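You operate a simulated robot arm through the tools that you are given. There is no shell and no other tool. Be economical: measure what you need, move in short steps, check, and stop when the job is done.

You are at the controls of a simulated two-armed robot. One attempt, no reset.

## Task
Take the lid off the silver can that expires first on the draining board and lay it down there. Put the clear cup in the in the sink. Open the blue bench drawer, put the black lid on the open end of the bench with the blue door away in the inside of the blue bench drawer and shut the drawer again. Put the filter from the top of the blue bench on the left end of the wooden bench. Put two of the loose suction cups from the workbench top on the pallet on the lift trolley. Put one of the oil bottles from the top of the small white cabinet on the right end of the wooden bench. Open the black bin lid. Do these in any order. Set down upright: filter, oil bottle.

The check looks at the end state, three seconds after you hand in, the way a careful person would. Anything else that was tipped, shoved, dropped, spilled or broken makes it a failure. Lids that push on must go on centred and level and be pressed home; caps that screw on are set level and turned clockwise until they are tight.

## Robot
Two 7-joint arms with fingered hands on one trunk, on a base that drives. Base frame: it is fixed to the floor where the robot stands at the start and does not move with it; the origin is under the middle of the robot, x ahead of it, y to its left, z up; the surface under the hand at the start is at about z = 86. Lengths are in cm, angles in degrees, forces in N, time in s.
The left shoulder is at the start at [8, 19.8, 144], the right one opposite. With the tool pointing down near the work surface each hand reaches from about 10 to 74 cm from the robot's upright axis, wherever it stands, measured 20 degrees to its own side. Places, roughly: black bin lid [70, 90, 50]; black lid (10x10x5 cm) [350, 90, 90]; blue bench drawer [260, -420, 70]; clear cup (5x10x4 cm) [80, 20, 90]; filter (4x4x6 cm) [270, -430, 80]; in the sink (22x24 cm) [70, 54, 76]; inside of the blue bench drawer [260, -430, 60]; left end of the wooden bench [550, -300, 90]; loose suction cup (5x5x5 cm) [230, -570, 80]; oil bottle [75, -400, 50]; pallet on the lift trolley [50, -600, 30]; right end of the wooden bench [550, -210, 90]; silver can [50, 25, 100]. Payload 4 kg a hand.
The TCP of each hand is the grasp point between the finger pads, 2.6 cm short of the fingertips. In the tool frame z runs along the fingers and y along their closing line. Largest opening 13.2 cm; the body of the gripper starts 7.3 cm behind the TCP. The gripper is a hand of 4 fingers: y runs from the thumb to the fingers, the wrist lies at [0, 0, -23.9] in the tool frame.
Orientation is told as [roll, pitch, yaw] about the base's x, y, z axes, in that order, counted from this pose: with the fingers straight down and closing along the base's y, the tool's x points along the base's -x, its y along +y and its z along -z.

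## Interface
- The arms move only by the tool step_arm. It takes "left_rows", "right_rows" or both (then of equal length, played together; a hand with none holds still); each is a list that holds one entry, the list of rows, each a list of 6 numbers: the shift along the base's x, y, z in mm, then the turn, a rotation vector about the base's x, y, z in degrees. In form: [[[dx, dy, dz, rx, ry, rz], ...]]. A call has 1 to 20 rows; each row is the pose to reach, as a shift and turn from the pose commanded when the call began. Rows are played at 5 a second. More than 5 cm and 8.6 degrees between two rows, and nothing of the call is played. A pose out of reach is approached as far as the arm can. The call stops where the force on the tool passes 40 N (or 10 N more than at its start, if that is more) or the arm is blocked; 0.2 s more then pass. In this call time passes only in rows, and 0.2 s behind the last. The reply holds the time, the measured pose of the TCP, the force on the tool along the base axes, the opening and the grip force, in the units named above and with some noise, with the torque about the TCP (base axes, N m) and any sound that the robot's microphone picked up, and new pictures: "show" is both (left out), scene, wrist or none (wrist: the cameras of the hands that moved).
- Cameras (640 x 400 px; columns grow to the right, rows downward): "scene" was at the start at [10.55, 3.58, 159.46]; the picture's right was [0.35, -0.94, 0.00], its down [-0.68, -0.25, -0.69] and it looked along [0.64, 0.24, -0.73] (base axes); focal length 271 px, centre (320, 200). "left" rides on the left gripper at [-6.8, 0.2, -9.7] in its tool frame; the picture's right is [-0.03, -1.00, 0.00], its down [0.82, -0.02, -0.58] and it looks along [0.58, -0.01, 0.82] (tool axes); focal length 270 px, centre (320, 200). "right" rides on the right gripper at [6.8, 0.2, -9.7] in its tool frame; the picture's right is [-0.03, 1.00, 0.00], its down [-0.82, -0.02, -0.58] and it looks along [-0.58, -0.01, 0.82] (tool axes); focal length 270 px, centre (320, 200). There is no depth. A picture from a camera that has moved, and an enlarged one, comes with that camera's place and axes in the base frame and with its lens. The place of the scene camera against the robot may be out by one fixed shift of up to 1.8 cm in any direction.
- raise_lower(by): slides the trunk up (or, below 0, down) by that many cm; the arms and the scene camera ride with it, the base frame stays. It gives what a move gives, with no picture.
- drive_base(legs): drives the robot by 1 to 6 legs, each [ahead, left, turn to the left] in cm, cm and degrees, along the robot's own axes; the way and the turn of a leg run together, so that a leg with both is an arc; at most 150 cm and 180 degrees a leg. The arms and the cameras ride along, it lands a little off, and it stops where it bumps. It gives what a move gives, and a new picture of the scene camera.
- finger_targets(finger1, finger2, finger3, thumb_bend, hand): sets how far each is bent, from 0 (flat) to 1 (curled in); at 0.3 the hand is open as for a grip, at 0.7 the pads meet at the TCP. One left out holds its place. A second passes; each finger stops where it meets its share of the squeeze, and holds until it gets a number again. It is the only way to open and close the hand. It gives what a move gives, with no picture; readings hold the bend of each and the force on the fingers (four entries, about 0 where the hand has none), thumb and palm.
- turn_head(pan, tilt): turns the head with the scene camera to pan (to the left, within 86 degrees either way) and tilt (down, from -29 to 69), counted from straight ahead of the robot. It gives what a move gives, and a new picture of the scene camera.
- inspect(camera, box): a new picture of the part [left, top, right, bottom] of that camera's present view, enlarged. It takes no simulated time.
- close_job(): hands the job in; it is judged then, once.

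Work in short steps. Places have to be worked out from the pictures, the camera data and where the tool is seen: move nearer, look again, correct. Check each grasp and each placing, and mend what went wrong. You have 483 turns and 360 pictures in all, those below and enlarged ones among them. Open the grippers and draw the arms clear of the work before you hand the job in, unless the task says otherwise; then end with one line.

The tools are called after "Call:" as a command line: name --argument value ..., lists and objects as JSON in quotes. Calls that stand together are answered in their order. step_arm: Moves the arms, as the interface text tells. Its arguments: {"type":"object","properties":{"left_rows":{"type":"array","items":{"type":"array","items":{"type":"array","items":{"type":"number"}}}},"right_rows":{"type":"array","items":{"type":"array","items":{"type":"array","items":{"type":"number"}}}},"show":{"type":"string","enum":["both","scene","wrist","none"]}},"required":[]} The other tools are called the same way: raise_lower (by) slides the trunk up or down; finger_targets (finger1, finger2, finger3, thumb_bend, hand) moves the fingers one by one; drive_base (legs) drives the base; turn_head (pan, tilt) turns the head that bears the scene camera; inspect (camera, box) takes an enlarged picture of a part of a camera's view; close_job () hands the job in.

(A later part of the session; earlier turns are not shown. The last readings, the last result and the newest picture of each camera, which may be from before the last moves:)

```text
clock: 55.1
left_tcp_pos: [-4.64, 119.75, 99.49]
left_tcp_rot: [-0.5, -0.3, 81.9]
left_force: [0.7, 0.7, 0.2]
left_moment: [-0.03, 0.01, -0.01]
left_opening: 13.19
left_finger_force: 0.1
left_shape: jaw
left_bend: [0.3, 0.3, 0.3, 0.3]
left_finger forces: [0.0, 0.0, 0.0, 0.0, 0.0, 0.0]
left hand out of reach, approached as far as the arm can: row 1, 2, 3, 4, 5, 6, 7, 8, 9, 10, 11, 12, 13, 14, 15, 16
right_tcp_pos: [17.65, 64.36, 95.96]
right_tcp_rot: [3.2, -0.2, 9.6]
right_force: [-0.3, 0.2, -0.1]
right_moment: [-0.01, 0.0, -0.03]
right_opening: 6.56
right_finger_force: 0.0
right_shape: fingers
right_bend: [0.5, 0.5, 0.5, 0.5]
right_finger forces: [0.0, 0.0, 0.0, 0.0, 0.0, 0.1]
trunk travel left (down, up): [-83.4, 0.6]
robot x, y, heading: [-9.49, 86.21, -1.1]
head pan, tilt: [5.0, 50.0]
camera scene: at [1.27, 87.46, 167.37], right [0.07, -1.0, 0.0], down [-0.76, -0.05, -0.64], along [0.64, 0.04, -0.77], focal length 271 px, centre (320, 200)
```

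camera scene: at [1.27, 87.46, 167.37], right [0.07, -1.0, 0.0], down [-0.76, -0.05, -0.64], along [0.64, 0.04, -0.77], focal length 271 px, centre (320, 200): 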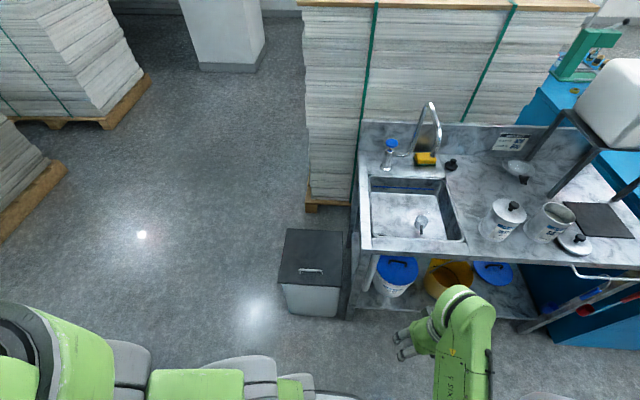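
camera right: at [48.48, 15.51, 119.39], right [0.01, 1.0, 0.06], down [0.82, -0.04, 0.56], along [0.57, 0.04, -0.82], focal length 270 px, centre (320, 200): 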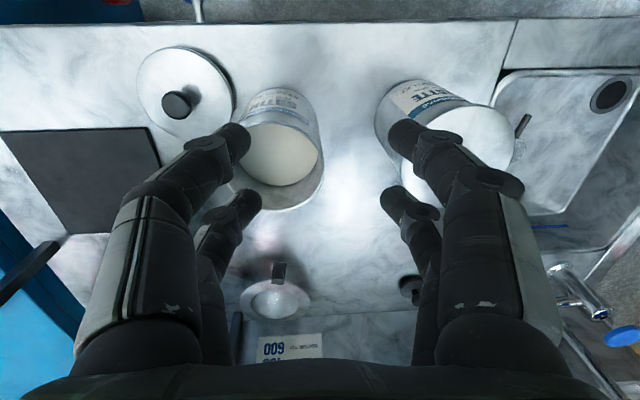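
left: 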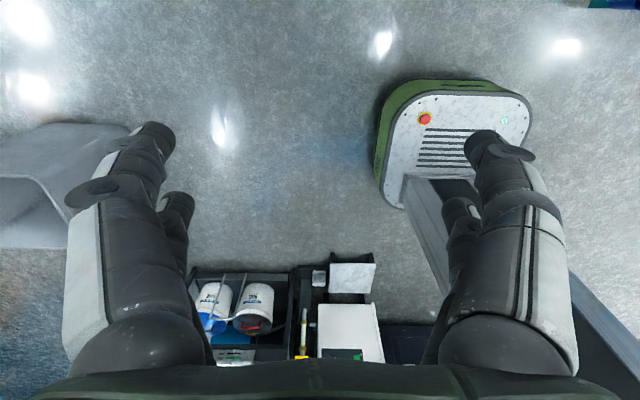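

The positive yaw winds the left arm up; I unwind back to the known good pose.

Call:
step_arm --left_rows '[[[10, 15, 5, 0, 0, -8], [20, 30, 10, 0, 0, -16], [40, 60, 20, 0, 0, -24], [70, 90, 30, 0, 0, -32], [100, 110, 40, 0, 0, -40], [130, 130, 50, 0, 0, -48], [170, 135, 60, 0, 0, -56], [210, 135, 70, 0, 0, -64], [250, 135, 80, 0, 0, -72], [290, 135, 90, 0, 0, -80], [325, 135, 100, 0, 0, -82]]]' --show "scene"

```text
clock: 57.5
left_tcp_pos: [27.81, 132.59, 111.41]
left_tcp_rot: [-0.7, -0.2, -0.3]
left_force: [0.1, -0.5, -0.3]
left_moment: [0.0, 0.05, 0.01]
left_opening: 13.2
left_finger_force: 0.0
left_shape: jaw
left_bend: [0.3, 0.3, 0.3, 0.3]
left_finger forces: [0.1, 0.0, 0.1, 0.0, 0.1, 0.1]
right_tcp_pos: [17.73, 64.43, 96.08]
right_tcp_rot: [3.1, -0.1, 9.5]
right_force: [0.4, -0.3, -0.8]
right_moment: [0.0, 0.0, 0.03]
right_opening: 6.57
right_finger_force: 0.0
right_shape: fingers
right_bend: [0.5, 0.5, 0.5, 0.5]
right_finger forces: [0.1, 0.0, 0.0, 0.0, 0.0, 0.0]
trunk travel left (down, up): [-83.4, 0.6]
robot x, y, heading: [-9.47, 86.2, -1.0]
head pan, tilt: [5.0, 50.0]
camera scene: at [1.4, 87.56, 167.38], right [0.07, -1.0, 0.0], down [-0.77, -0.05, -0.64], along [0.64, 0.04, -0.77], focal length 271 px, centre (320, 200)
```

scene: 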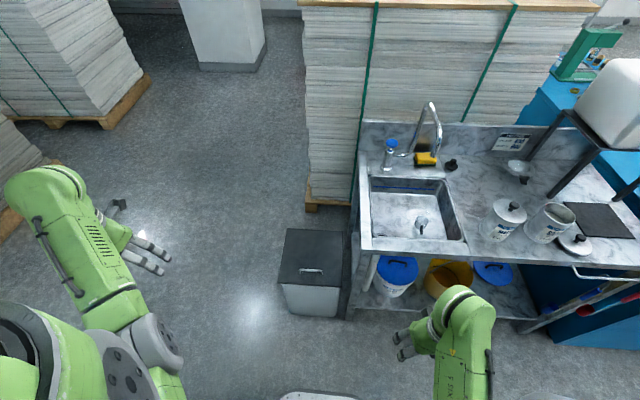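

Recovered. Now forward and inward without yaw, then try the negative yaw.

Call:
step_arm --left_rows '[[[30, -15, -20, 0, 0, 0], [60, -40, -40, 0, 0, 0], [90, -70, -60, 0, 0, 0], [110, -100, -80, 0, 0, 0], [130, -130, -100, 0, 0, 0], [140, -160, -110, 0, 0, 0], [140, -190, -110, 0, 0, -8], [140, -210, -110, 0, 0, -16], [140, -220, -110, 0, 0, -24], [140, -220, -110, 0, 0, -32], [140, -220, -110, 0, 0, -40], [140, -220, -110, 0, 0, -48]]]' --show "scene"

```text
clock: 60.1
left_tcp_pos: [40.99, 110.54, 100.21]
left_tcp_rot: [-0.6, -0.3, -48.3]
left_force: [-1.2, 1.0, 0.3]
left_moment: [0.02, 0.0, 0.01]
left_opening: 13.17
left_finger_force: 0.0
left_shape: jaw
left_bend: [0.3, 0.3, 0.3, 0.3]
left_finger forces: [0.0, 0.1, 0.0, 0.0, 0.1, 0.0]
left hand out of reach, approached as far as the arm can: row 5, 6, 7
right_tcp_pos: [17.63, 64.41, 96.05]
right_tcp_rot: [3.3, -0.1, 9.5]
right_force: [-0.2, 0.0, 0.8]
right_moment: [-0.01, 0.02, 0.04]
right_opening: 6.58
right_finger_force: 0.1
right_shape: fingers
right_bend: [0.5, 0.5, 0.5, 0.5]
right_finger forces: [0.1, 0.0, 0.1, 0.0, 0.0, 0.0]
trunk travel left (down, up): [-83.4, 0.6]
robot x, y, heading: [-9.58, 86.34, -1.2]
head pan, tilt: [5.0, 50.0]
camera scene: at [1.23, 87.5, 167.39], right [0.07, -1.0, 0.0], down [-0.76, -0.05, -0.64], along [0.64, 0.04, -0.77], focal length 271 px, centre (320, 200)
```

scene: 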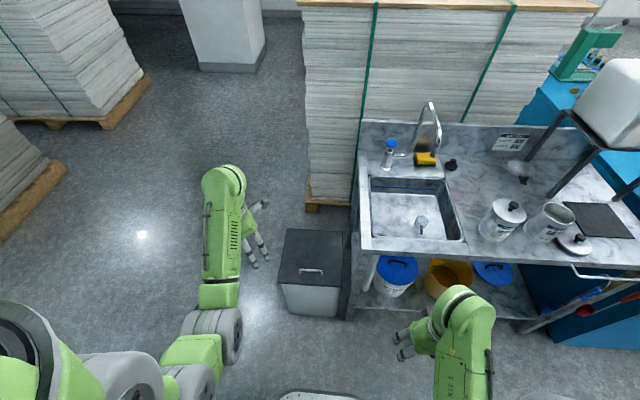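

Negative yaw works. Finish the turn to -90 and lower the trunk.

Call:
step_arm --left_rows '[[[0, 0, 0, 0, 0, -8], [0, 0, 0, 0, 0, -16], [0, 0, 0, 0, 0, -24], [0, 0, 0, 0, 0, -32], [0, 0, 0, 0, 0, -41]]]' --show "none"

Call:
raise_lower --by -36

Call:
turn_head --pan 10 --tilt 45

```text
refused: row 5 steps farther than a row can; nothing moved
```

```text
clock: 63.6
left_tcp_pos: [41.93, 110.48, 63.48]
left_tcp_rot: [-1.2, 0.4, -48.2]
left_force: [-0.1, 0.5, -0.1]
left_moment: [0.0, 0.01, -0.02]
left_opening: 13.19
left_finger_force: 0.0
left_shape: jaw
left_bend: [0.3, 0.3, 0.3, 0.3]
left_finger forces: [0.1, 0.1, 0.1, 0.1, 0.0, 0.0]
right_tcp_pos: [18.51, 64.19, 59.57]
right_tcp_rot: [3.3, 0.7, 9.5]
right_force: [-0.1, 0.0, -0.7]
right_moment: [0.0, 0.02, 0.0]
right_opening: 6.59
right_finger_force: 0.1
right_shape: fingers
right_bend: [0.5, 0.5, 0.5, 0.5]
right_finger forces: [0.0, 0.1, 0.0, 0.0, 0.0, 0.1]
trunk travel left (down, up): [-47.4, 36.6]
robot x, y, heading: [-9.36, 86.28, -1.1]
head pan, tilt: [5.0, 50.0]
```

```text
clock: 64.2
left_tcp_pos: [41.79, 110.42, 63.45]
left_tcp_rot: [-1.2, 0.4, -48.2]
left_force: [-0.4, 0.3, 0.1]
left_moment: [0.0, 0.0, -0.02]
left_opening: 13.16
left_finger_force: 0.1
left_shape: jaw
left_bend: [0.3, 0.3, 0.3, 0.3]
left_finger forces: [0.0, 0.1, 0.0, 0.0, 0.1, 0.0]
right_tcp_pos: [18.49, 64.23, 59.6]
right_tcp_rot: [3.4, 0.6, 9.4]
right_force: [-0.2, 0.4, 0.4]
right_moment: [0.02, 0.01, 0.0]
right_opening: 6.55
right_finger_force: 0.1
right_shape: fingers
right_bend: [0.5, 0.5, 0.5, 0.5]
right_finger forces: [0.0, 0.1, 0.0, 0.0, 0.1, 0.0]
trunk travel left (down, up): [-47.4, 36.6]
robot x, y, heading: [-9.37, 86.33, -1.1]
head pan, tilt: [10.0, 45.0]
camera scene: at [3.51, 87.97, 131.84], right [0.16, -0.99, 0.0], down [-0.71, -0.11, -0.7], along [0.69, 0.11, -0.72], focal length 271 px, centre (320, 200)
```

scene: 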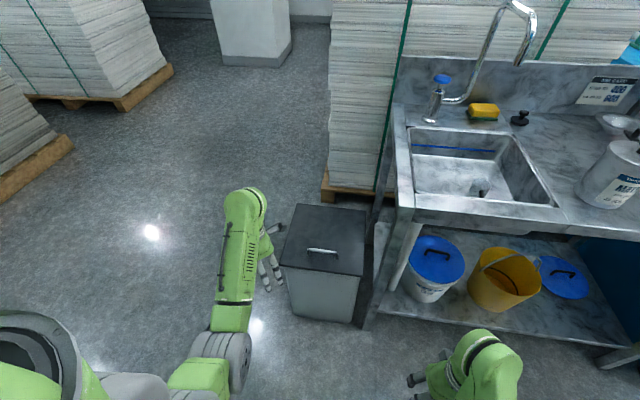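

Handle triangulates to about [54.4, 95, 54]. Finish the yaw, then drive closer.

Call:
step_arm --left_rows '[[[0, 0, 10, 0, 0, -8], [0, 0, 20, 0, 0, -16], [0, 0, 30, 0, 0, -24], [0, 0, 40, 0, 0, -32], [0, 0, 40, 0, 0, -40]]]' --show "wrist"

Call:
drive_base --legs '[[18, -4, 1]]'

```text
clock: 65.4
left_tcp_pos: [41.91, 110.49, 67.36]
left_tcp_rot: [-1.7, -0.2, -88.3]
left_force: [-0.9, 0.0, 0.5]
left_moment: [-0.03, -0.03, -0.03]
left_opening: 13.2
left_finger_force: 0.1
left_shape: jaw
left_bend: [0.3, 0.3, 0.3, 0.3]
left_finger forces: [0.1, 0.1, 0.1, 0.1, 0.0, 0.1]
right_tcp_pos: [18.44, 64.16, 59.56]
right_tcp_rot: [3.4, 0.6, 9.5]
right_force: [-1.1, 1.1, -0.7]
right_moment: [-0.03, -0.01, 0.0]
right_opening: 6.58
right_finger_force: 0.2
right_shape: fingers
right_bend: [0.5, 0.5, 0.5, 0.5]
right_finger forces: [0.1, 0.0, 0.1, 0.1, 0.0, 0.0]
trunk travel left (down, up): [-47.4, 36.6]
robot x, y, heading: [-9.32, 86.57, -0.7]
head pan, tilt: [10.0, 45.0]
camera left: at [42.66, 103.77, 77.03], right [-1.0, -0.05, 0.03], down [-0.03, 0.82, 0.58], along [-0.05, 0.57, -0.82], focal length 270 px, centre (320, 200)
```

left: 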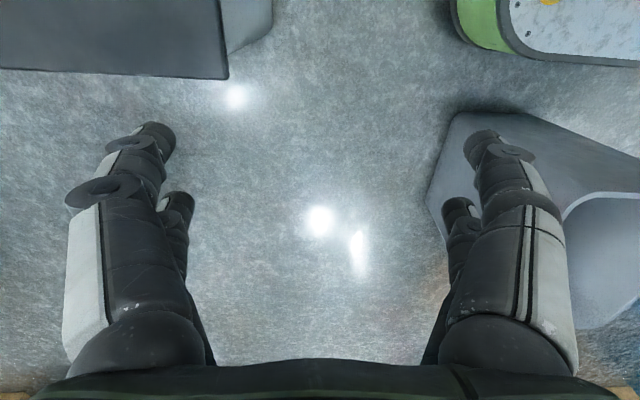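

```text
clock: 66.9
left_tcp_pos: [59.11, 106.89, 67.56]
left_tcp_rot: [-1.5, -0.3, -87.4]
left_force: [-0.4, -0.5, -0.4]
left_moment: [0.03, -0.01, 0.0]
left_opening: 13.19
left_finger_force: 0.1
left_shape: jaw
left_bend: [0.3, 0.3, 0.3, 0.3]
left_finger forces: [0.0, 0.0, 0.1, 0.1, 0.0, 0.0]
right_tcp_pos: [36.49, 60.24, 59.56]
right_tcp_rot: [3.4, 0.6, 10.1]
right_force: [-0.6, 0.7, 0.7]
right_moment: [0.0, -0.03, 0.01]
right_opening: 6.58
right_finger_force: 0.1
right_shape: fingers
right_bend: [0.5, 0.5, 0.5, 0.5]
right_finger forces: [0.0, 0.0, 0.0, 0.0, 0.0, 0.0]
trunk travel left (down, up): [-47.4, 36.6]
robot x, y, heading: [8.16, 82.08, -0.1]
head pan, tilt: [10.0, 45.0]
camera scene: at [21.13, 83.83, 131.87], right [0.17, -0.99, 0.0], down [-0.71, -0.12, -0.7], along [0.69, 0.12, -0.72], focal length 271 px, centre (320, 200)
```

scene: 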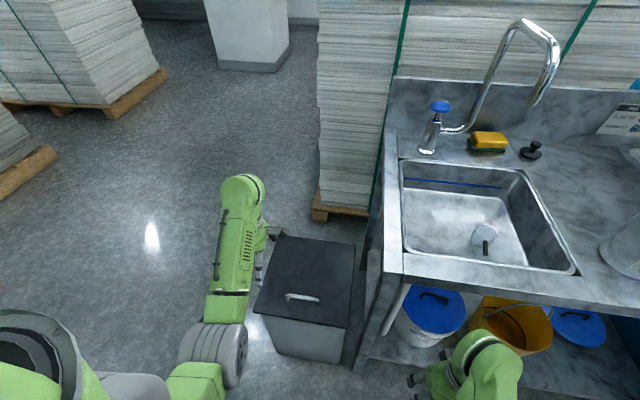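

Move the left hand above the handle bar.

Call:
step_arm --left_rows '[[[-15, -30, 0, 1, 0, 0], [-30, -70, 0, 1, 0, 0], [-43, -105, 0, 1, 0, -1], [-43, -119, -20, 1, 0, -2]]]'

```text
clock: 67.9
left_tcp_pos: [54.97, 94.7, 65.75]
left_tcp_rot: [-1.5, 0.8, -89.4]
left_force: [1.0, 1.3, 0.7]
left_moment: [-0.01, 0.0, -0.01]
left_opening: 13.18
left_finger_force: 0.0
left_shape: jaw
left_bend: [0.3, 0.3, 0.3, 0.3]
left_finger forces: [0.1, 0.1, 0.0, 0.1, 0.0, 0.1]
right_tcp_pos: [36.65, 60.19, 59.68]
right_tcp_rot: [3.4, 0.4, 10.4]
right_force: [0.3, 0.2, -1.3]
right_moment: [-0.01, -0.01, 0.0]
right_opening: 6.6
right_finger_force: 0.1
right_shape: fingers
right_bend: [0.5, 0.5, 0.5, 0.5]
right_finger forces: [0.0, 0.0, 0.1, 0.0, 0.1, 0.1]
trunk travel left (down, up): [-47.4, 36.6]
robot x, y, heading: [8.11, 81.91, -0.4]
head pan, tilt: [10.0, 45.0]
camera scene: at [21.12, 83.86, 131.9], right [0.17, -0.99, 0.0], down [-0.71, -0.12, -0.7], along [0.69, 0.12, -0.72], focal length 271 px, centre (320, 200)
camera left: at [55.53, 87.77, 75.28], right [-1.0, -0.04, 0.03], down [-0.01, 0.81, 0.59], along [-0.04, 0.59, -0.81], focal length 270 px, centre (320, 200)
```

scene: 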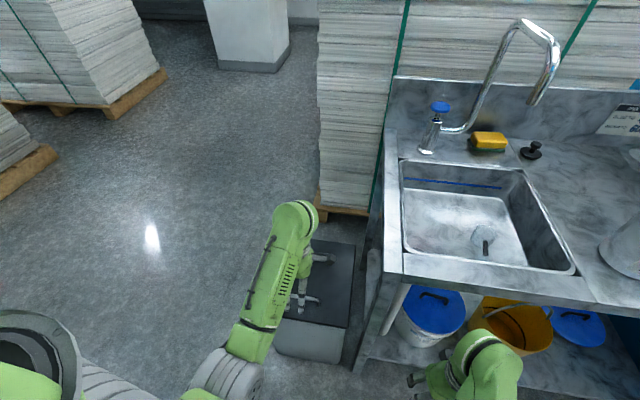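
left: 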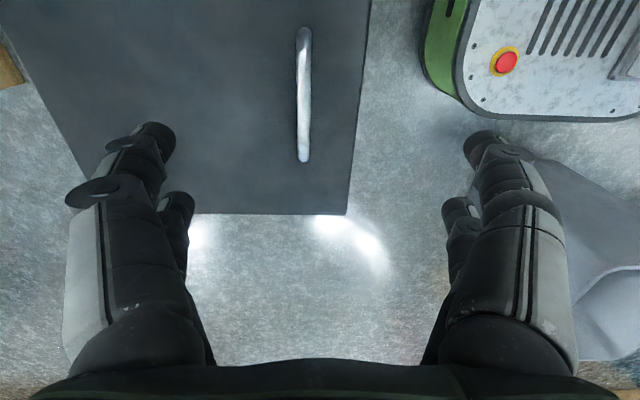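

Bar is at about [56.1, 94, 52.5]. Pre-close the fingers a bit, correct and go down.

Call:
finger_targets --hand "left" --finger1 0.52 --finger2 0.52 --finger3 0.52 --thumb_bend 0.52

Call:
step_arm --left_rows '[[[10, -5, -30, 0, 0, 0], [10, -5, -60, 0, 0, 0], [10, -5, -85, 0, 0, 0], [10, -5, -100, 0, 0, 0], [10, -5, -110, 0, 0, 0]]]' --show "wrist"

```text
clock: 68.9
left_tcp_pos: [54.97, 94.63, 65.71]
left_tcp_rot: [-1.5, 0.7, -89.5]
left_force: [-0.1, -0.4, -0.2]
left_moment: [-0.02, -0.01, -0.01]
left_opening: 5.99
left_finger_force: 0.0
left_shape: fingers
left_bend: [0.52, 0.52, 0.52, 0.52]
left_finger forces: [0.0, 0.1, 0.0, 0.0, 0.1, 0.0]
right_tcp_pos: [36.46, 60.34, 59.6]
right_tcp_rot: [3.5, 0.6, 10.4]
right_force: [-0.8, 0.2, 0.6]
right_moment: [0.0, -0.02, 0.03]
right_opening: 6.6
right_finger_force: 0.0
right_shape: fingers
right_bend: [0.5, 0.5, 0.5, 0.5]
right_finger forces: [0.0, 0.1, 0.1, 0.0, 0.0, 0.0]
trunk travel left (down, up): [-47.4, 36.6]
robot x, y, heading: [8.05, 81.88, -0.4]
head pan, tilt: [10.0, 45.0]
```

```text
clock: 70.1
left_tcp_pos: [55.66, 94.51, 54.55]
left_tcp_rot: [-1.5, 0.9, -89.4]
left_force: [0.3, 0.5, -0.8]
left_moment: [0.01, 0.0, 0.01]
left_opening: 5.96
left_finger_force: 0.0
left_shape: fingers
left_bend: [0.52, 0.52, 0.52, 0.52]
left_finger forces: [0.1, 0.0, 0.0, 0.1, 0.0, 0.1]
right_tcp_pos: [36.5, 60.32, 59.6]
right_tcp_rot: [3.4, 0.5, 10.3]
right_force: [-1.0, 0.2, -0.1]
right_moment: [0.03, -0.02, -0.03]
right_opening: 6.58
right_finger_force: 0.0
right_shape: fingers
right_bend: [0.5, 0.5, 0.5, 0.5]
right_finger forces: [0.0, 0.0, 0.0, 0.0, 0.0, 0.0]
trunk travel left (down, up): [-47.4, 36.6]
robot x, y, heading: [8.02, 81.69, -0.4]
head pan, tilt: [10.0, 45.0]
camera left: at [56.19, 87.61, 63.98], right [-1.0, -0.04, 0.03], down [-0.01, 0.81, 0.59], along [-0.04, 0.59, -0.81], focal length 270 px, centre (320, 200)
```

left: 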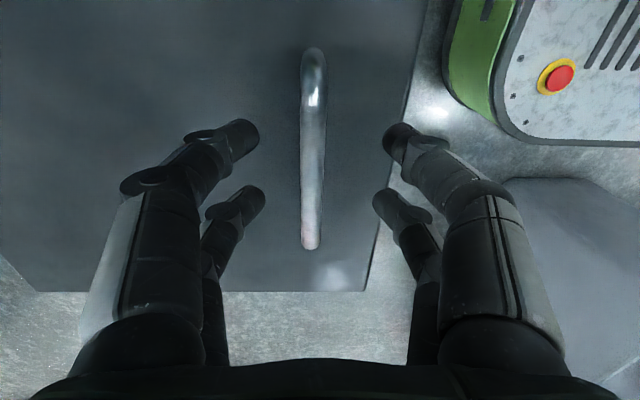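

Bar top at about z 52. Lower 2 cm more, watching force, then close.

Call:
step_arm --left_rows '[[[3, 0, -8, 0, 0, 0], [3, 0, -14, 0, 0, 0], [3, 0, -19, 0, 0, 0]]]' --show "none"

Call:
finger_targets --hand "left" --finger1 0.75 --finger2 0.75 --finger3 0.75 --thumb_bend 0.75

Call:
inspect --camera "left" --box '[120, 0, 520, 300]'

```text
clock: 70.9
left_tcp_pos: [55.91, 94.49, 52.63]
left_tcp_rot: [-1.6, 0.8, -89.5]
left_force: [0.2, 0.5, 1.1]
left_moment: [0.01, 0.0, -0.02]
left_opening: 5.95
left_finger_force: 0.1
left_shape: fingers
left_bend: [0.52, 0.52, 0.52, 0.52]
left_finger forces: [0.0, 0.0, 0.1, 0.0, 0.0, 0.0]
right_tcp_pos: [36.47, 60.29, 59.58]
right_tcp_rot: [3.4, 0.6, 10.3]
right_force: [1.4, -0.1, 0.2]
right_moment: [0.02, 0.02, 0.02]
right_opening: 6.58
right_finger_force: 0.0
right_shape: fingers
right_bend: [0.5, 0.5, 0.5, 0.5]
right_finger forces: [0.1, 0.0, 0.0, 0.0, 0.0, 0.1]
trunk travel left (down, up): [-47.4, 36.6]
robot x, y, heading: [8.26, 81.78, -0.3]
head pan, tilt: [10.0, 45.0]
```

```text
clock: 71.9
left_tcp_pos: [55.88, 94.62, 52.5]
left_tcp_rot: [-1.5, 0.8, -89.5]
left_force: [-0.4, -0.5, -2.4]
left_moment: [-0.05, -0.01, -0.03]
left_opening: 0.0
left_finger_force: 0.1
left_shape: fingers
left_bend: [0.73, 0.74, 0.74, 0.73]
left_finger forces: [0.0, 0.0, 0.0, 0.0, 0.0, 0.0]
right_tcp_pos: [36.4, 60.3, 59.69]
right_tcp_rot: [3.4, 0.6, 10.3]
right_force: [-0.4, 0.2, -0.4]
right_moment: [0.0, -0.03, -0.02]
right_opening: 6.55
right_finger_force: 0.1
right_shape: fingers
right_bend: [0.5, 0.5, 0.5, 0.5]
right_finger forces: [0.0, 0.0, 0.0, 0.0, 0.0, 0.1]
trunk travel left (down, up): [-47.4, 36.6]
robot x, y, heading: [7.63, 82.17, -0.2]
head pan, tilt: [10.0, 45.0]
```

```text
1.33 times, centred on (320, 150) of left
camera zoom: at [56.51, 87.59, 62.06], right [-1.0, -0.04, 0.03], down [-0.01, 0.81, 0.59], along [-0.04, 0.59, -0.81], focal length 360 px, centre (320, 267)
```

zoom: 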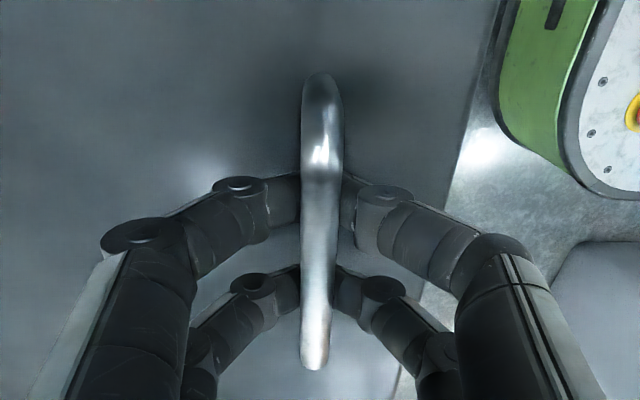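

The fingers have closed under the bar like a hook. Now lift along the hinge arc (hinge about x 80), tilting along.

Call:
step_arm --left_rows '[[[2, 0, 15, 0, 4, 0], [6, 0, 33, 0, 8, 0], [11, 0, 49, 0, 12, 0], [18, 0, 65, 0, 16, 0], [25, 0, 80, 0, 20, 0], [33, 0, 95, 0, 24, 0]]]'

```text
clock: 73.3
left_tcp_pos: [59.6, 94.5, 62.01]
left_tcp_rot: [-25.5, 0.9, -89.8]
left_force: [2.8, -0.5, -5.1]
left_moment: [-0.06, -0.08, -0.01]
left_opening: 0.01
left_finger_force: 2.6
left_shape: fingers
left_bend: [0.73, 0.73, 0.74, 0.73]
left_finger forces: [0.1, 5.0, 0.1, 0.1, 0.0, 0.1]
right_tcp_pos: [36.5, 60.32, 59.44]
right_tcp_rot: [3.3, 0.6, 10.4]
right_force: [0.3, 1.1, -0.2]
right_moment: [0.0, 0.03, -0.03]
right_opening: 6.57
right_finger_force: 0.0
right_shape: fingers
right_bend: [0.5, 0.5, 0.5, 0.5]
right_finger forces: [0.0, 0.1, 0.0, 0.0, 0.1, 0.1]
trunk travel left (down, up): [-47.4, 36.6]
robot x, y, heading: [8.07, 82.11, -0.1]
head pan, tilt: [10.0, 45.0]
camera scene: at [21.15, 83.83, 131.89], right [0.17, -0.99, 0.0], down [-0.71, -0.12, -0.7], along [0.69, 0.12, -0.72], focal length 271 px, centre (320, 200)
camera left: at [63.96, 87.6, 70.6], right [-0.9, -0.04, 0.43], down [0.23, 0.81, 0.54], along [-0.37, 0.59, -0.72], focal length 270 px, centre (320, 200)
```

scene: 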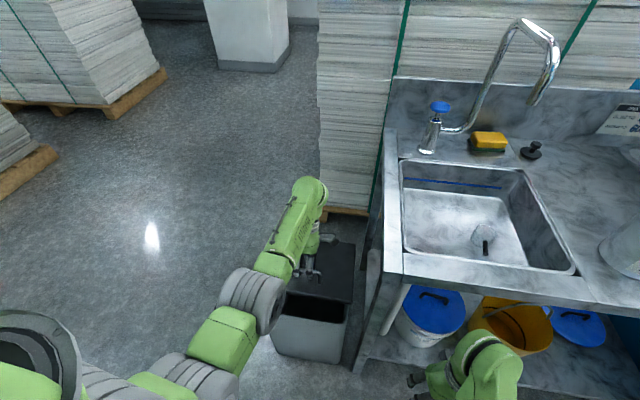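
left: 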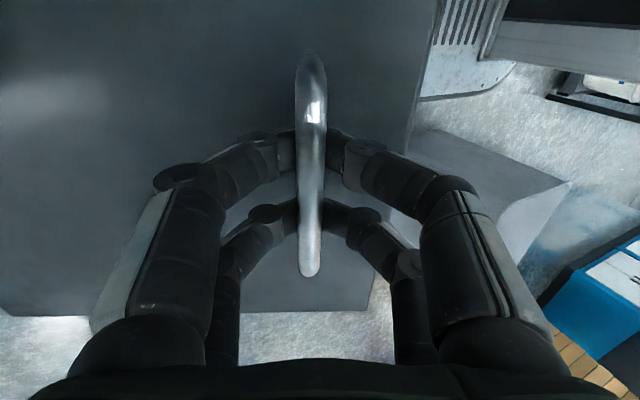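

The lid opens freely. I continue the arc to about 56° without more tilt (reach), then will drive forward for the rest.

Call:
step_arm --left_rows '[[[10, 0, 14, 0, 0, 0], [20, 0, 28, 0, 0, 0], [31, 0, 40, 0, 0, 0], [43, 0, 52, 0, 0, 0], [56, 0, 63, 0, 0, 0], [69, 0, 73, 0, 0, 0], [84, 0, 83, 0, 0, 0], [98, 0, 91, 0, 0, 0]]]'

```text
clock: 75.1
left_tcp_pos: [69.4, 94.59, 70.93]
left_tcp_rot: [-25.6, 1.0, -89.8]
left_force: [1.8, -1.8, -8.0]
left_moment: [-0.05, -0.02, -0.02]
left_opening: 0.0
left_finger_force: 6.1
left_shape: fingers
left_bend: [0.73, 0.73, 0.74, 0.73]
left_finger forces: [6.1, 5.8, 0.0, 0.0, 0.1, 0.0]
right_tcp_pos: [36.36, 60.23, 59.56]
right_tcp_rot: [3.4, 0.7, 10.3]
right_force: [-0.4, -1.1, 0.7]
right_moment: [0.04, 0.01, 0.0]
right_opening: 6.59
right_finger_force: 0.0
right_shape: fingers
right_bend: [0.5, 0.5, 0.5, 0.5]
right_finger forces: [0.1, 0.0, 0.1, 0.1, 0.1, 0.0]
trunk travel left (down, up): [-47.4, 36.6]
robot x, y, heading: [7.9, 82.0, -0.3]
head pan, tilt: [10.0, 45.0]
camera scene: at [21.15, 83.82, 131.88], right [0.17, -0.99, 0.0], down [-0.71, -0.12, -0.7], along [0.69, 0.12, -0.72], focal length 271 px, centre (320, 200)
camera left: at [73.74, 87.64, 79.39], right [-0.9, -0.04, 0.43], down [0.23, 0.81, 0.54], along [-0.37, 0.59, -0.72], focal length 270 px, centre (320, 200)
```

scene: 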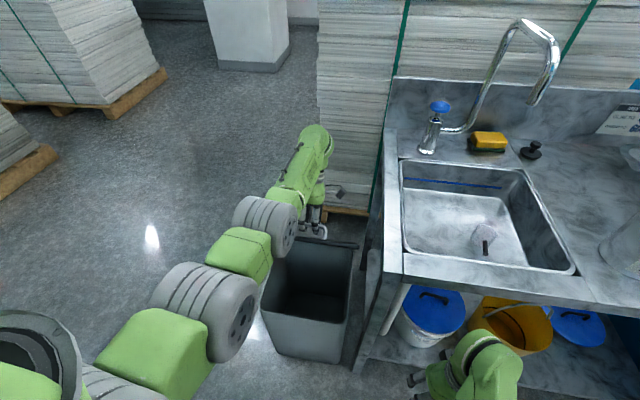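
left: 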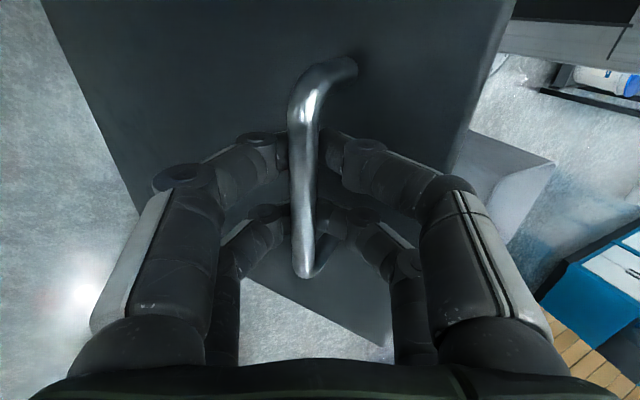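

Lid at ~56°. Near here the arc runs mostly forward, so I drive ahead 4 cm.

Call:
drive_base --legs '[[4, 0, 0]]'

```text
clock: 76.0
left_tcp_pos: [73.36, 94.63, 70.86]
left_tcp_rot: [-25.6, 0.9, -89.8]
left_force: [-1.1, 0.0, 0.2]
left_moment: [-0.02, 0.0, -0.01]
left_opening: 0.0
left_finger_force: 0.5
left_shape: fingers
left_bend: [0.73, 0.73, 0.74, 0.73]
left_finger forces: [0.0, 0.1, 0.0, 0.0, 1.1, 0.0]
right_tcp_pos: [40.65, 60.24, 59.59]
right_tcp_rot: [3.4, 0.6, 10.4]
right_force: [0.2, 0.5, 0.2]
right_moment: [0.03, 0.02, 0.01]
right_opening: 6.56
right_finger_force: 0.1
right_shape: fingers
right_bend: [0.5, 0.5, 0.5, 0.5]
right_finger forces: [0.0, 0.0, 0.1, 0.0, 0.0, 0.1]
trunk travel left (down, up): [-47.4, 36.6]
robot x, y, heading: [12.2, 81.99, -0.2]
head pan, tilt: [10.0, 45.0]
camera scene: at [25.22, 83.82, 131.89], right [0.17, -0.99, 0.0], down [-0.71, -0.12, -0.7], along [0.69, 0.12, -0.72], focal length 271 px, centre (320, 200)
```

scene: 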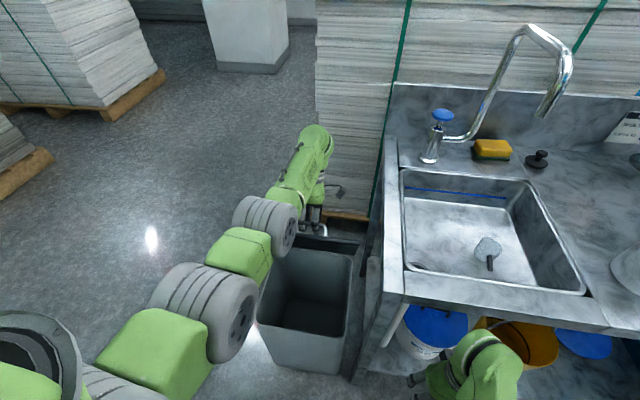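

Force is small. Raise the hand slightly along the arc, then drive 5 cm more.

Call:
step_arm --left_rows '[[[5, 0, 5, 0, 0, 0], [10, 0, 10, 0, 0, 0], [15, 0, 16, 0, 0, 0]]]' --show "none"

Call:
drive_base --legs '[[5, 0, 0]]'

Call:
inspect --camera "left" --box '[0, 0, 640, 400]'

```text
clock: 76.8
left_tcp_pos: [74.58, 94.66, 72.58]
left_tcp_rot: [-25.5, 0.8, -89.9]
left_force: [0.4, -0.5, -5.4]
left_moment: [-0.04, -0.04, 0.01]
left_opening: 0.01
left_finger_force: 2.3
left_shape: fingers
left_bend: [0.73, 0.73, 0.74, 0.73]
left_finger forces: [0.0, 4.6, 0.0, 0.0, 0.0, 0.0]
right_tcp_pos: [40.54, 60.29, 59.73]
right_tcp_rot: [3.4, 0.5, 10.3]
right_force: [-0.5, 0.7, -0.3]
right_moment: [-0.02, -0.01, -0.03]
right_opening: 6.58
right_finger_force: 0.0
right_shape: fingers
right_bend: [0.5, 0.5, 0.5, 0.5]
right_finger forces: [0.0, 0.1, 0.1, 0.0, 0.0, 0.0]
trunk travel left (down, up): [-47.4, 36.6]
robot x, y, heading: [12.17, 82.07, -0.1]
head pan, tilt: [10.0, 45.0]
```

```text
clock: 77.8
left_tcp_pos: [78.39, 93.86, 72.55]
left_tcp_rot: [-25.5, 0.9, -90.6]
left_force: [-0.6, 0.0, -0.4]
left_moment: [0.0, -0.06, -0.02]
left_opening: 0.03
left_finger_force: 0.1
left_shape: fingers
left_bend: [0.73, 0.73, 0.74, 0.73]
left_finger forces: [0.0, 0.1, 0.0, 0.0, 0.0, 0.1]
right_tcp_pos: [43.94, 60.09, 59.6]
right_tcp_rot: [2.9, 0.1, 9.9]
right_force: [0.6, 0.0, 0.6]
right_moment: [0.02, -0.02, 0.0]
right_opening: 6.59
right_finger_force: 0.0
right_shape: fingers
right_bend: [0.5, 0.5, 0.5, 0.5]
right_finger forces: [0.1, 0.1, 0.0, 0.1, 0.1, 0.1]
trunk travel left (down, up): [-47.4, 36.6]
robot x, y, heading: [16.07, 82.23, -1.1]
head pan, tilt: [10.0, 45.0]
stopped in leg 1: the robot was blocked; the commanded pose is now the measured one
camera scene: at [28.81, 83.93, 131.84], right [0.15, -0.99, 0.0], down [-0.71, -0.11, -0.7], along [0.69, 0.11, -0.72], focal length 271 px, centre (320, 200)
```

scene: 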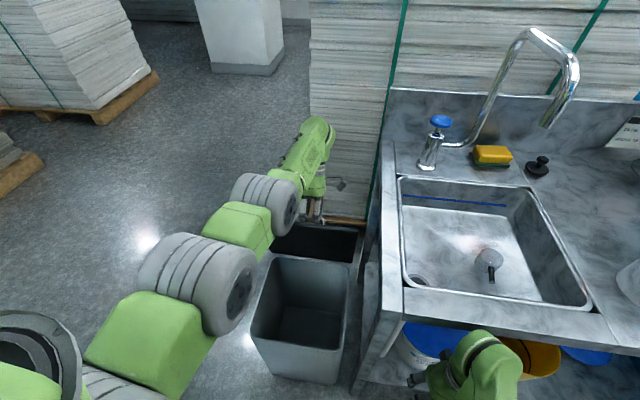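

```text
1.00 times, centred on (320, 200) of left (not enlarged: the box is as wide or as high as the picture)
camera zoom: at [82.75, 86.96, 81.01], right [-0.9, -0.02, 0.43], down [0.24, 0.81, 0.54], along [-0.36, 0.59, -0.72], focal length 270 px, centre (320, 200)
```

zoom: 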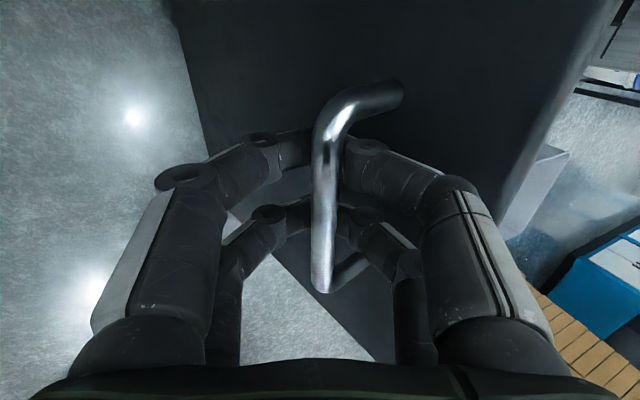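

The base touched something at x≈16, the lid is at ~79°. I'll keep it held and push the underside past vertical with the right hand. First: right hand down and across in front of the bin.

Call:
step_arm --right_rows '[[[-15, 0, -40, 0, 0, 0], [-30, 0, -85, -1, 0, -4], [-30, 40, -95, -2, 0, -8], [-30, 80, -95, -3, 0, -10], [-30, 120, -95, -3, 0, -10], [-30, 160, -95, -3, 0, -10], [-30, 200, -95, -3, 0, -10], [-30, 245, -95, -3, 0, -10]]]'

```text
clock: 79.6
left_tcp_pos: [77.61, 94.01, 73.63]
left_tcp_rot: [-24.6, 0.7, -90.6]
left_force: [0.1, -1.6, -4.2]
left_moment: [-0.02, 0.02, 0.01]
left_opening: 0.0
left_finger_force: 2.9
left_shape: fingers
left_bend: [0.67, 0.66, 0.74, 0.74]
left_finger forces: [0.1, 3.3, 2.0, 0.1, 0.1, 0.0]
right_tcp_pos: [40.16, 84.59, 50.94]
right_tcp_rot: [-0.2, -0.3, 0.1]
right_force: [0.6, 0.1, 0.1]
right_moment: [0.0, -0.02, 0.02]
right_opening: 6.57
right_finger_force: 0.2
right_shape: fingers
right_bend: [0.5, 0.5, 0.5, 0.5]
right_finger forces: [0.0, 0.0, 0.1, 0.1, 0.1, 0.0]
trunk travel left (down, up): [-47.4, 36.6]
robot x, y, heading: [15.46, 81.92, -1.2]
head pan, tilt: [10.0, 45.0]
camera scene: at [26.94, 84.12, 132.08], right [0.15, -0.99, 0.0], down [-0.7, -0.11, -0.71], along [0.7, 0.11, -0.71], focal length 271 px, centre (320, 200)
camera right: at [33.33, 84.74, 60.61], right [0.02, 1.0, -0.01], down [0.81, -0.02, 0.58], along [0.58, -0.02, -0.81], focal length 270 px, centre (320, 200)
```

scene: 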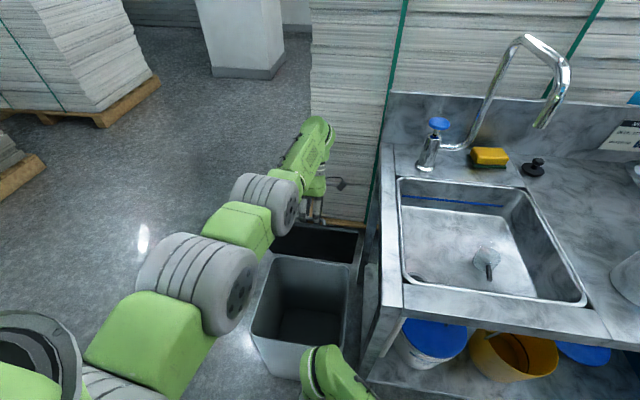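
right: 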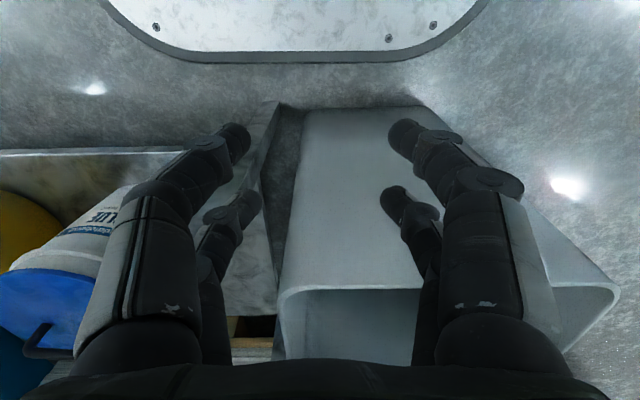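

The base front is still well off the bin (x≈39 vs 51), so the earlier stop came from the right arm at the bench. Now it is clear; I drive on 4 cm.

Call:
drive_base --legs '[[4, 0, 1]]'

```text
clock: 80.5
left_tcp_pos: [81.29, 95.16, 73.55]
left_tcp_rot: [-24.4, 0.7, -89.5]
left_force: [0.2, 0.8, -2.4]
left_moment: [-0.02, 0.04, -0.02]
left_opening: 0.0
left_finger_force: 0.0
left_shape: fingers
left_bend: [0.67, 0.65, 0.75, 0.74]
left_finger forces: [0.1, 0.0, 0.0, 0.0, 0.0, 0.1]
right_tcp_pos: [44.12, 84.97, 50.92]
right_tcp_rot: [-0.3, -0.3, 1.1]
right_force: [0.6, -0.3, -0.1]
right_moment: [0.0, 0.0, -0.02]
right_opening: 6.56
right_finger_force: 0.1
right_shape: fingers
right_bend: [0.5, 0.5, 0.5, 0.5]
right_finger forces: [0.0, 0.1, 0.0, 0.0, 0.1, 0.0]
trunk travel left (down, up): [-47.4, 36.6]
robot x, y, heading: [20.15, 82.29, -0.0]
head pan, tilt: [10.0, 45.0]
camera scene: at [30.91, 84.25, 132.08], right [0.17, -0.98, 0.0], down [-0.7, -0.12, -0.71], along [0.7, 0.12, -0.71], focal length 271 px, centre (320, 200)
```

scene: 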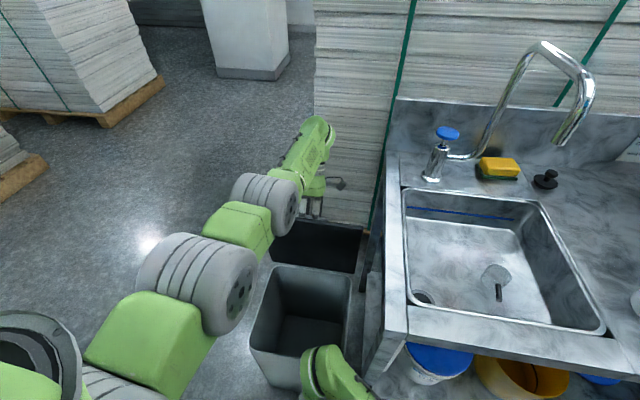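

Works. Pull the right hand back 4 cm and drive 3 cm more.

Call:
step_arm --right_rows '[[[-20, 0, 0, 0, 0, 0], [-45, 0, 0, 0, 0, 0]]]' --show "none"

Call:
drive_base --legs '[[3.5, 0, 0]]'

Call:
inspect --camera "left" --box '[0, 0, 640, 400]'

```text
clock: 81.1
left_tcp_pos: [81.32, 95.09, 73.69]
left_tcp_rot: [-24.6, 0.8, -89.5]
left_force: [-0.4, 0.4, 0.8]
left_moment: [0.01, 0.05, 0.03]
left_opening: 0.0
left_finger_force: 0.0
left_shape: fingers
left_bend: [0.67, 0.66, 0.75, 0.74]
left_finger forces: [0.0, 0.0, 0.0, 0.1, 0.0, 0.0]
right_tcp_pos: [39.62, 85.06, 51.07]
right_tcp_rot: [-0.2, -0.2, 1.1]
right_force: [0.0, 0.4, -0.3]
right_moment: [0.01, -0.03, 0.02]
right_opening: 6.56
right_finger_force: 0.2
right_shape: fingers
right_bend: [0.5, 0.5, 0.5, 0.5]
right_finger forces: [0.1, 0.1, 0.1, 0.0, 0.0, 0.0]
trunk travel left (down, up): [-47.4, 36.6]
robot x, y, heading: [19.59, 82.45, -0.4]
head pan, tilt: [10.0, 45.0]
```

```text
clock: 82.1
left_tcp_pos: [84.57, 95.1, 73.48]
left_tcp_rot: [-24.8, 0.9, -89.5]
left_force: [-0.7, 0.2, -6.4]
left_moment: [-0.03, 0.11, 0.02]
left_opening: 0.01
left_finger_force: 7.4
left_shape: fingers
left_bend: [0.67, 0.66, 0.74, 0.74]
left_finger forces: [3.4, 3.4, 3.6, 0.0, 4.2, 0.0]
right_tcp_pos: [42.98, 85.14, 51.13]
right_tcp_rot: [-0.2, -0.3, 1.0]
right_force: [0.0, -0.3, -0.4]
right_moment: [0.02, 0.0, -0.02]
right_opening: 6.57
right_finger_force: 0.2
right_shape: fingers
right_bend: [0.5, 0.5, 0.5, 0.5]
right_finger forces: [0.0, 0.0, 0.1, 0.0, 0.0, 0.0]
trunk travel left (down, up): [-47.4, 36.6]
robot x, y, heading: [23.12, 81.85, -0.2]
head pan, tilt: [10.0, 45.0]
stopped in leg 1: the robot was blocked; the commanded pose is now the measured one
camera scene: at [34.34, 84.28, 132.07], right [0.17, -0.99, 0.0], down [-0.7, -0.12, -0.71], along [0.7, 0.12, -0.71], focal length 271 px, centre (320, 200)
```

scene: 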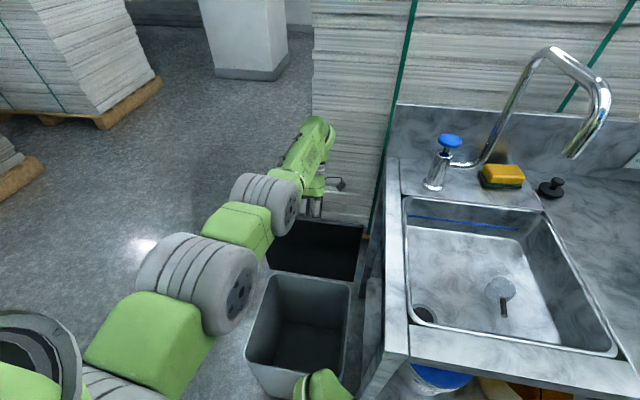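

```text
1.00 times, centred on (320, 200) of left (not enlarged: the box is as wide or as high as the picture)
camera zoom: at [88.95, 88.27, 82.0], right [-0.91, -0.04, 0.42], down [0.22, 0.81, 0.55], along [-0.36, 0.59, -0.73], focal length 270 px, centre (320, 200)
```

zoom: 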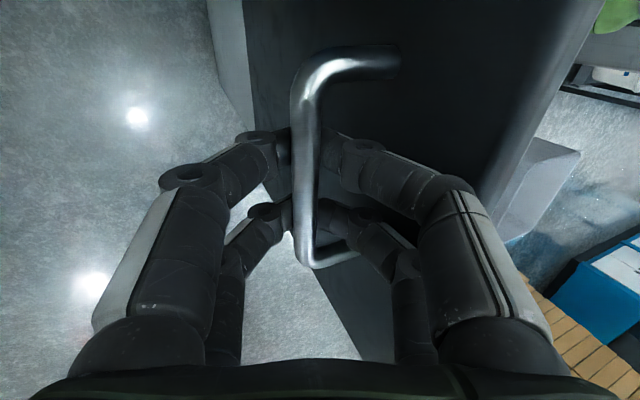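

Stopped at x=23. The lid looks past vertical; a zoom to judge.

Call:
inspect --camera "scene" --box '[230, 110, 410, 300]'

```text
2.11 times, centred on (320, 205) of scene
camera zoom: at [34.34, 84.28, 132.07], right [0.17, -0.99, 0.0], down [-0.7, -0.12, -0.71], along [0.7, 0.12, -0.71], focal length 570 px, centre (320, 190)
```

zoom: 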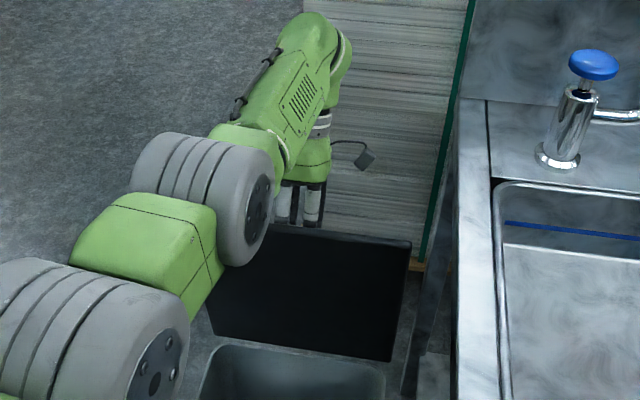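

About vertical. The arm now has some reach left; push 3 cm further with the arm.

Call:
step_arm --left_rows '[[[10, 0, 0, 0, 0, 0], [20, 0, -2, 0, 0, 0], [30, 0, -4, 0, 0, 0]]]' --show "wrist"

Call:
inspect --camera "scene" --box '[230, 110, 410, 300]'

```text
clock: 82.9
left_tcp_pos: [84.62, 95.17, 73.63]
left_tcp_rot: [-24.6, 0.9, -89.6]
left_force: [-0.5, 0.7, -8.6]
left_moment: [-0.02, 0.16, -0.02]
left_opening: 0.0
left_finger_force: 7.7
left_shape: fingers
left_bend: [0.67, 0.65, 0.74, 0.74]
left_finger forces: [3.8, 3.7, 3.6, 0.0, 4.3, 0.1]
left hand out of reach, approached as far as the arm can: row 1, 2, 3
right_tcp_pos: [42.91, 85.09, 51.17]
right_tcp_rot: [-0.2, -0.2, 1.0]
right_force: [-0.8, -0.8, -0.5]
right_moment: [0.03, 0.03, 0.01]
right_opening: 6.57
right_finger_force: 0.0
right_shape: fingers
right_bend: [0.5, 0.5, 0.5, 0.5]
right_finger forces: [0.0, 0.0, 0.0, 0.1, 0.0, 0.1]
trunk travel left (down, up): [-47.4, 36.6]
robot x, y, heading: [22.95, 82.36, -0.0]
head pan, tilt: [10.0, 45.0]
camera left: at [88.88, 88.28, 82.1], right [-0.91, -0.04, 0.42], down [0.22, 0.81, 0.55], along [-0.36, 0.59, -0.73], focal length 270 px, centre (320, 200)
```

left: 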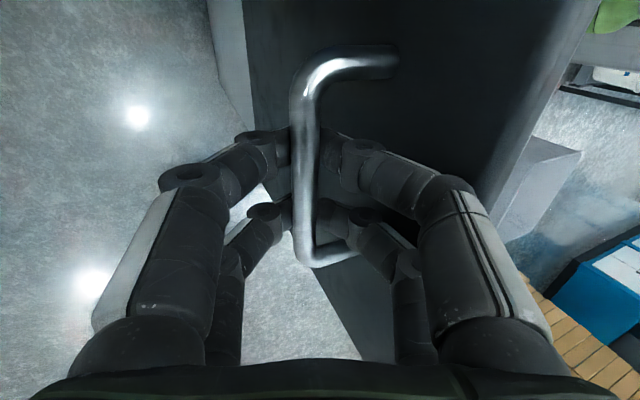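

```text
2.11 times, centred on (320, 205) of scene
camera zoom: at [34.2, 84.32, 132.06], right [0.17, -0.99, 0.0], down [-0.7, -0.12, -0.71], along [0.7, 0.12, -0.71], focal length 570 px, centre (320, 190)
```

zoom: 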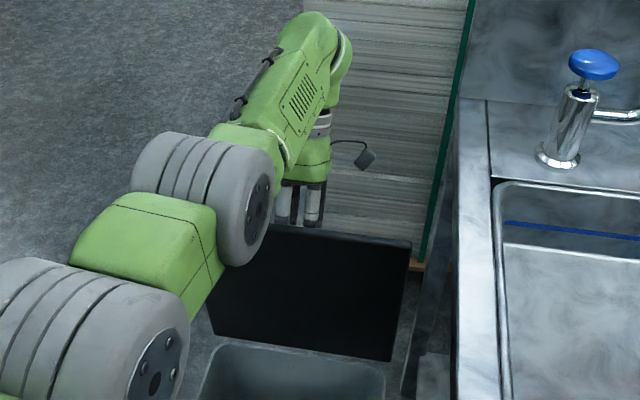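

Out of arm reach. I bring the right hand up horizontally behind the lid's underside as pusher: rotating its pitch about the wrist.

Call:
step_arm --right_rows '[[[-30, 10, 0, 0, 0, 0], [-60, 20, 0, 0, 0, 0], [-27, 20, 10, 0, -8, 0], [6, 20, 25, 0, -16, 0], [37, 20, 45, 0, -24, 0], [67, 20, 66, 0, -32, 0], [94, 20, 86, 0, -40, 0], [118, 20, 105, 0, -48, 0], [138, 20, 125, 0, -56, 0], [155, 20, 149, 0, -64, 0], [167, 20, 175, 0, -72, 0], [175, 20, 202, 0, -80, 0], [179, 20, 226, 0, -87, 0]]]'

```text
clock: 85.7
left_tcp_pos: [84.68, 95.18, 73.59]
left_tcp_rot: [-24.5, 0.9, -89.5]
left_force: [-2.3, 0.2, -11.9]
left_moment: [-0.01, 0.15, 0.01]
left_opening: 0.01
left_finger_force: 8.7
left_shape: fingers
left_bend: [0.67, 0.65, 0.74, 0.74]
left_finger forces: [4.2, 4.2, 3.8, 0.0, 4.5, 0.1]
right_tcp_pos: [60.98, 86.95, 73.76]
right_tcp_rot: [-22.1, -87.1, 22.0]
right_force: [0.3, 0.4, -0.4]
right_moment: [-0.01, 0.02, -0.03]
right_opening: 6.52
right_finger_force: 0.2
right_shape: fingers
right_bend: [0.5, 0.5, 0.5, 0.5]
right_finger forces: [0.1, 0.1, 0.0, 0.1, 0.0, 0.0]
trunk travel left (down, up): [-47.4, 36.6]
robot x, y, heading: [23.03, 82.15, -0.2]
head pan, tilt: [10.0, 45.0]
camera scene: at [34.22, 84.33, 132.06], right [0.17, -0.99, 0.0], down [-0.7, -0.12, -0.71], along [0.7, 0.12, -0.71], focal length 271 px, centre (320, 200)
camera right: at [51.08, 87.0, 67.2], right [0.0, 1.0, 0.01], down [-0.54, 0.0, 0.84], along [0.84, -0.01, 0.54], focal length 270 px, centre (320, 200)
```

scene: 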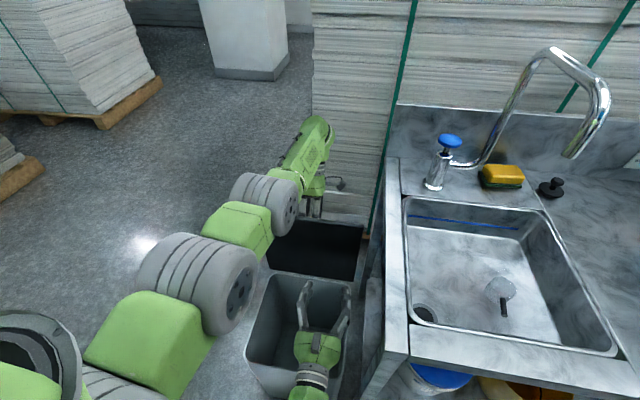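
right: 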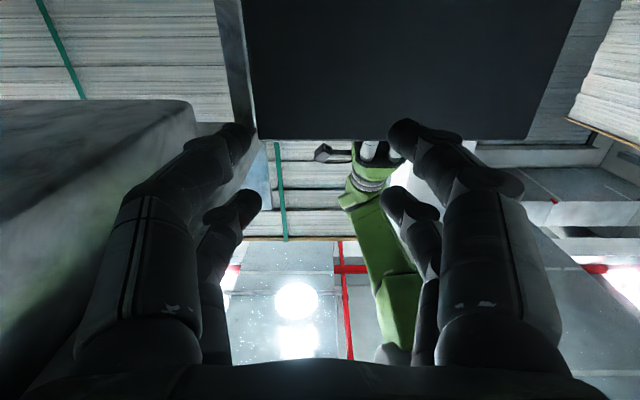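

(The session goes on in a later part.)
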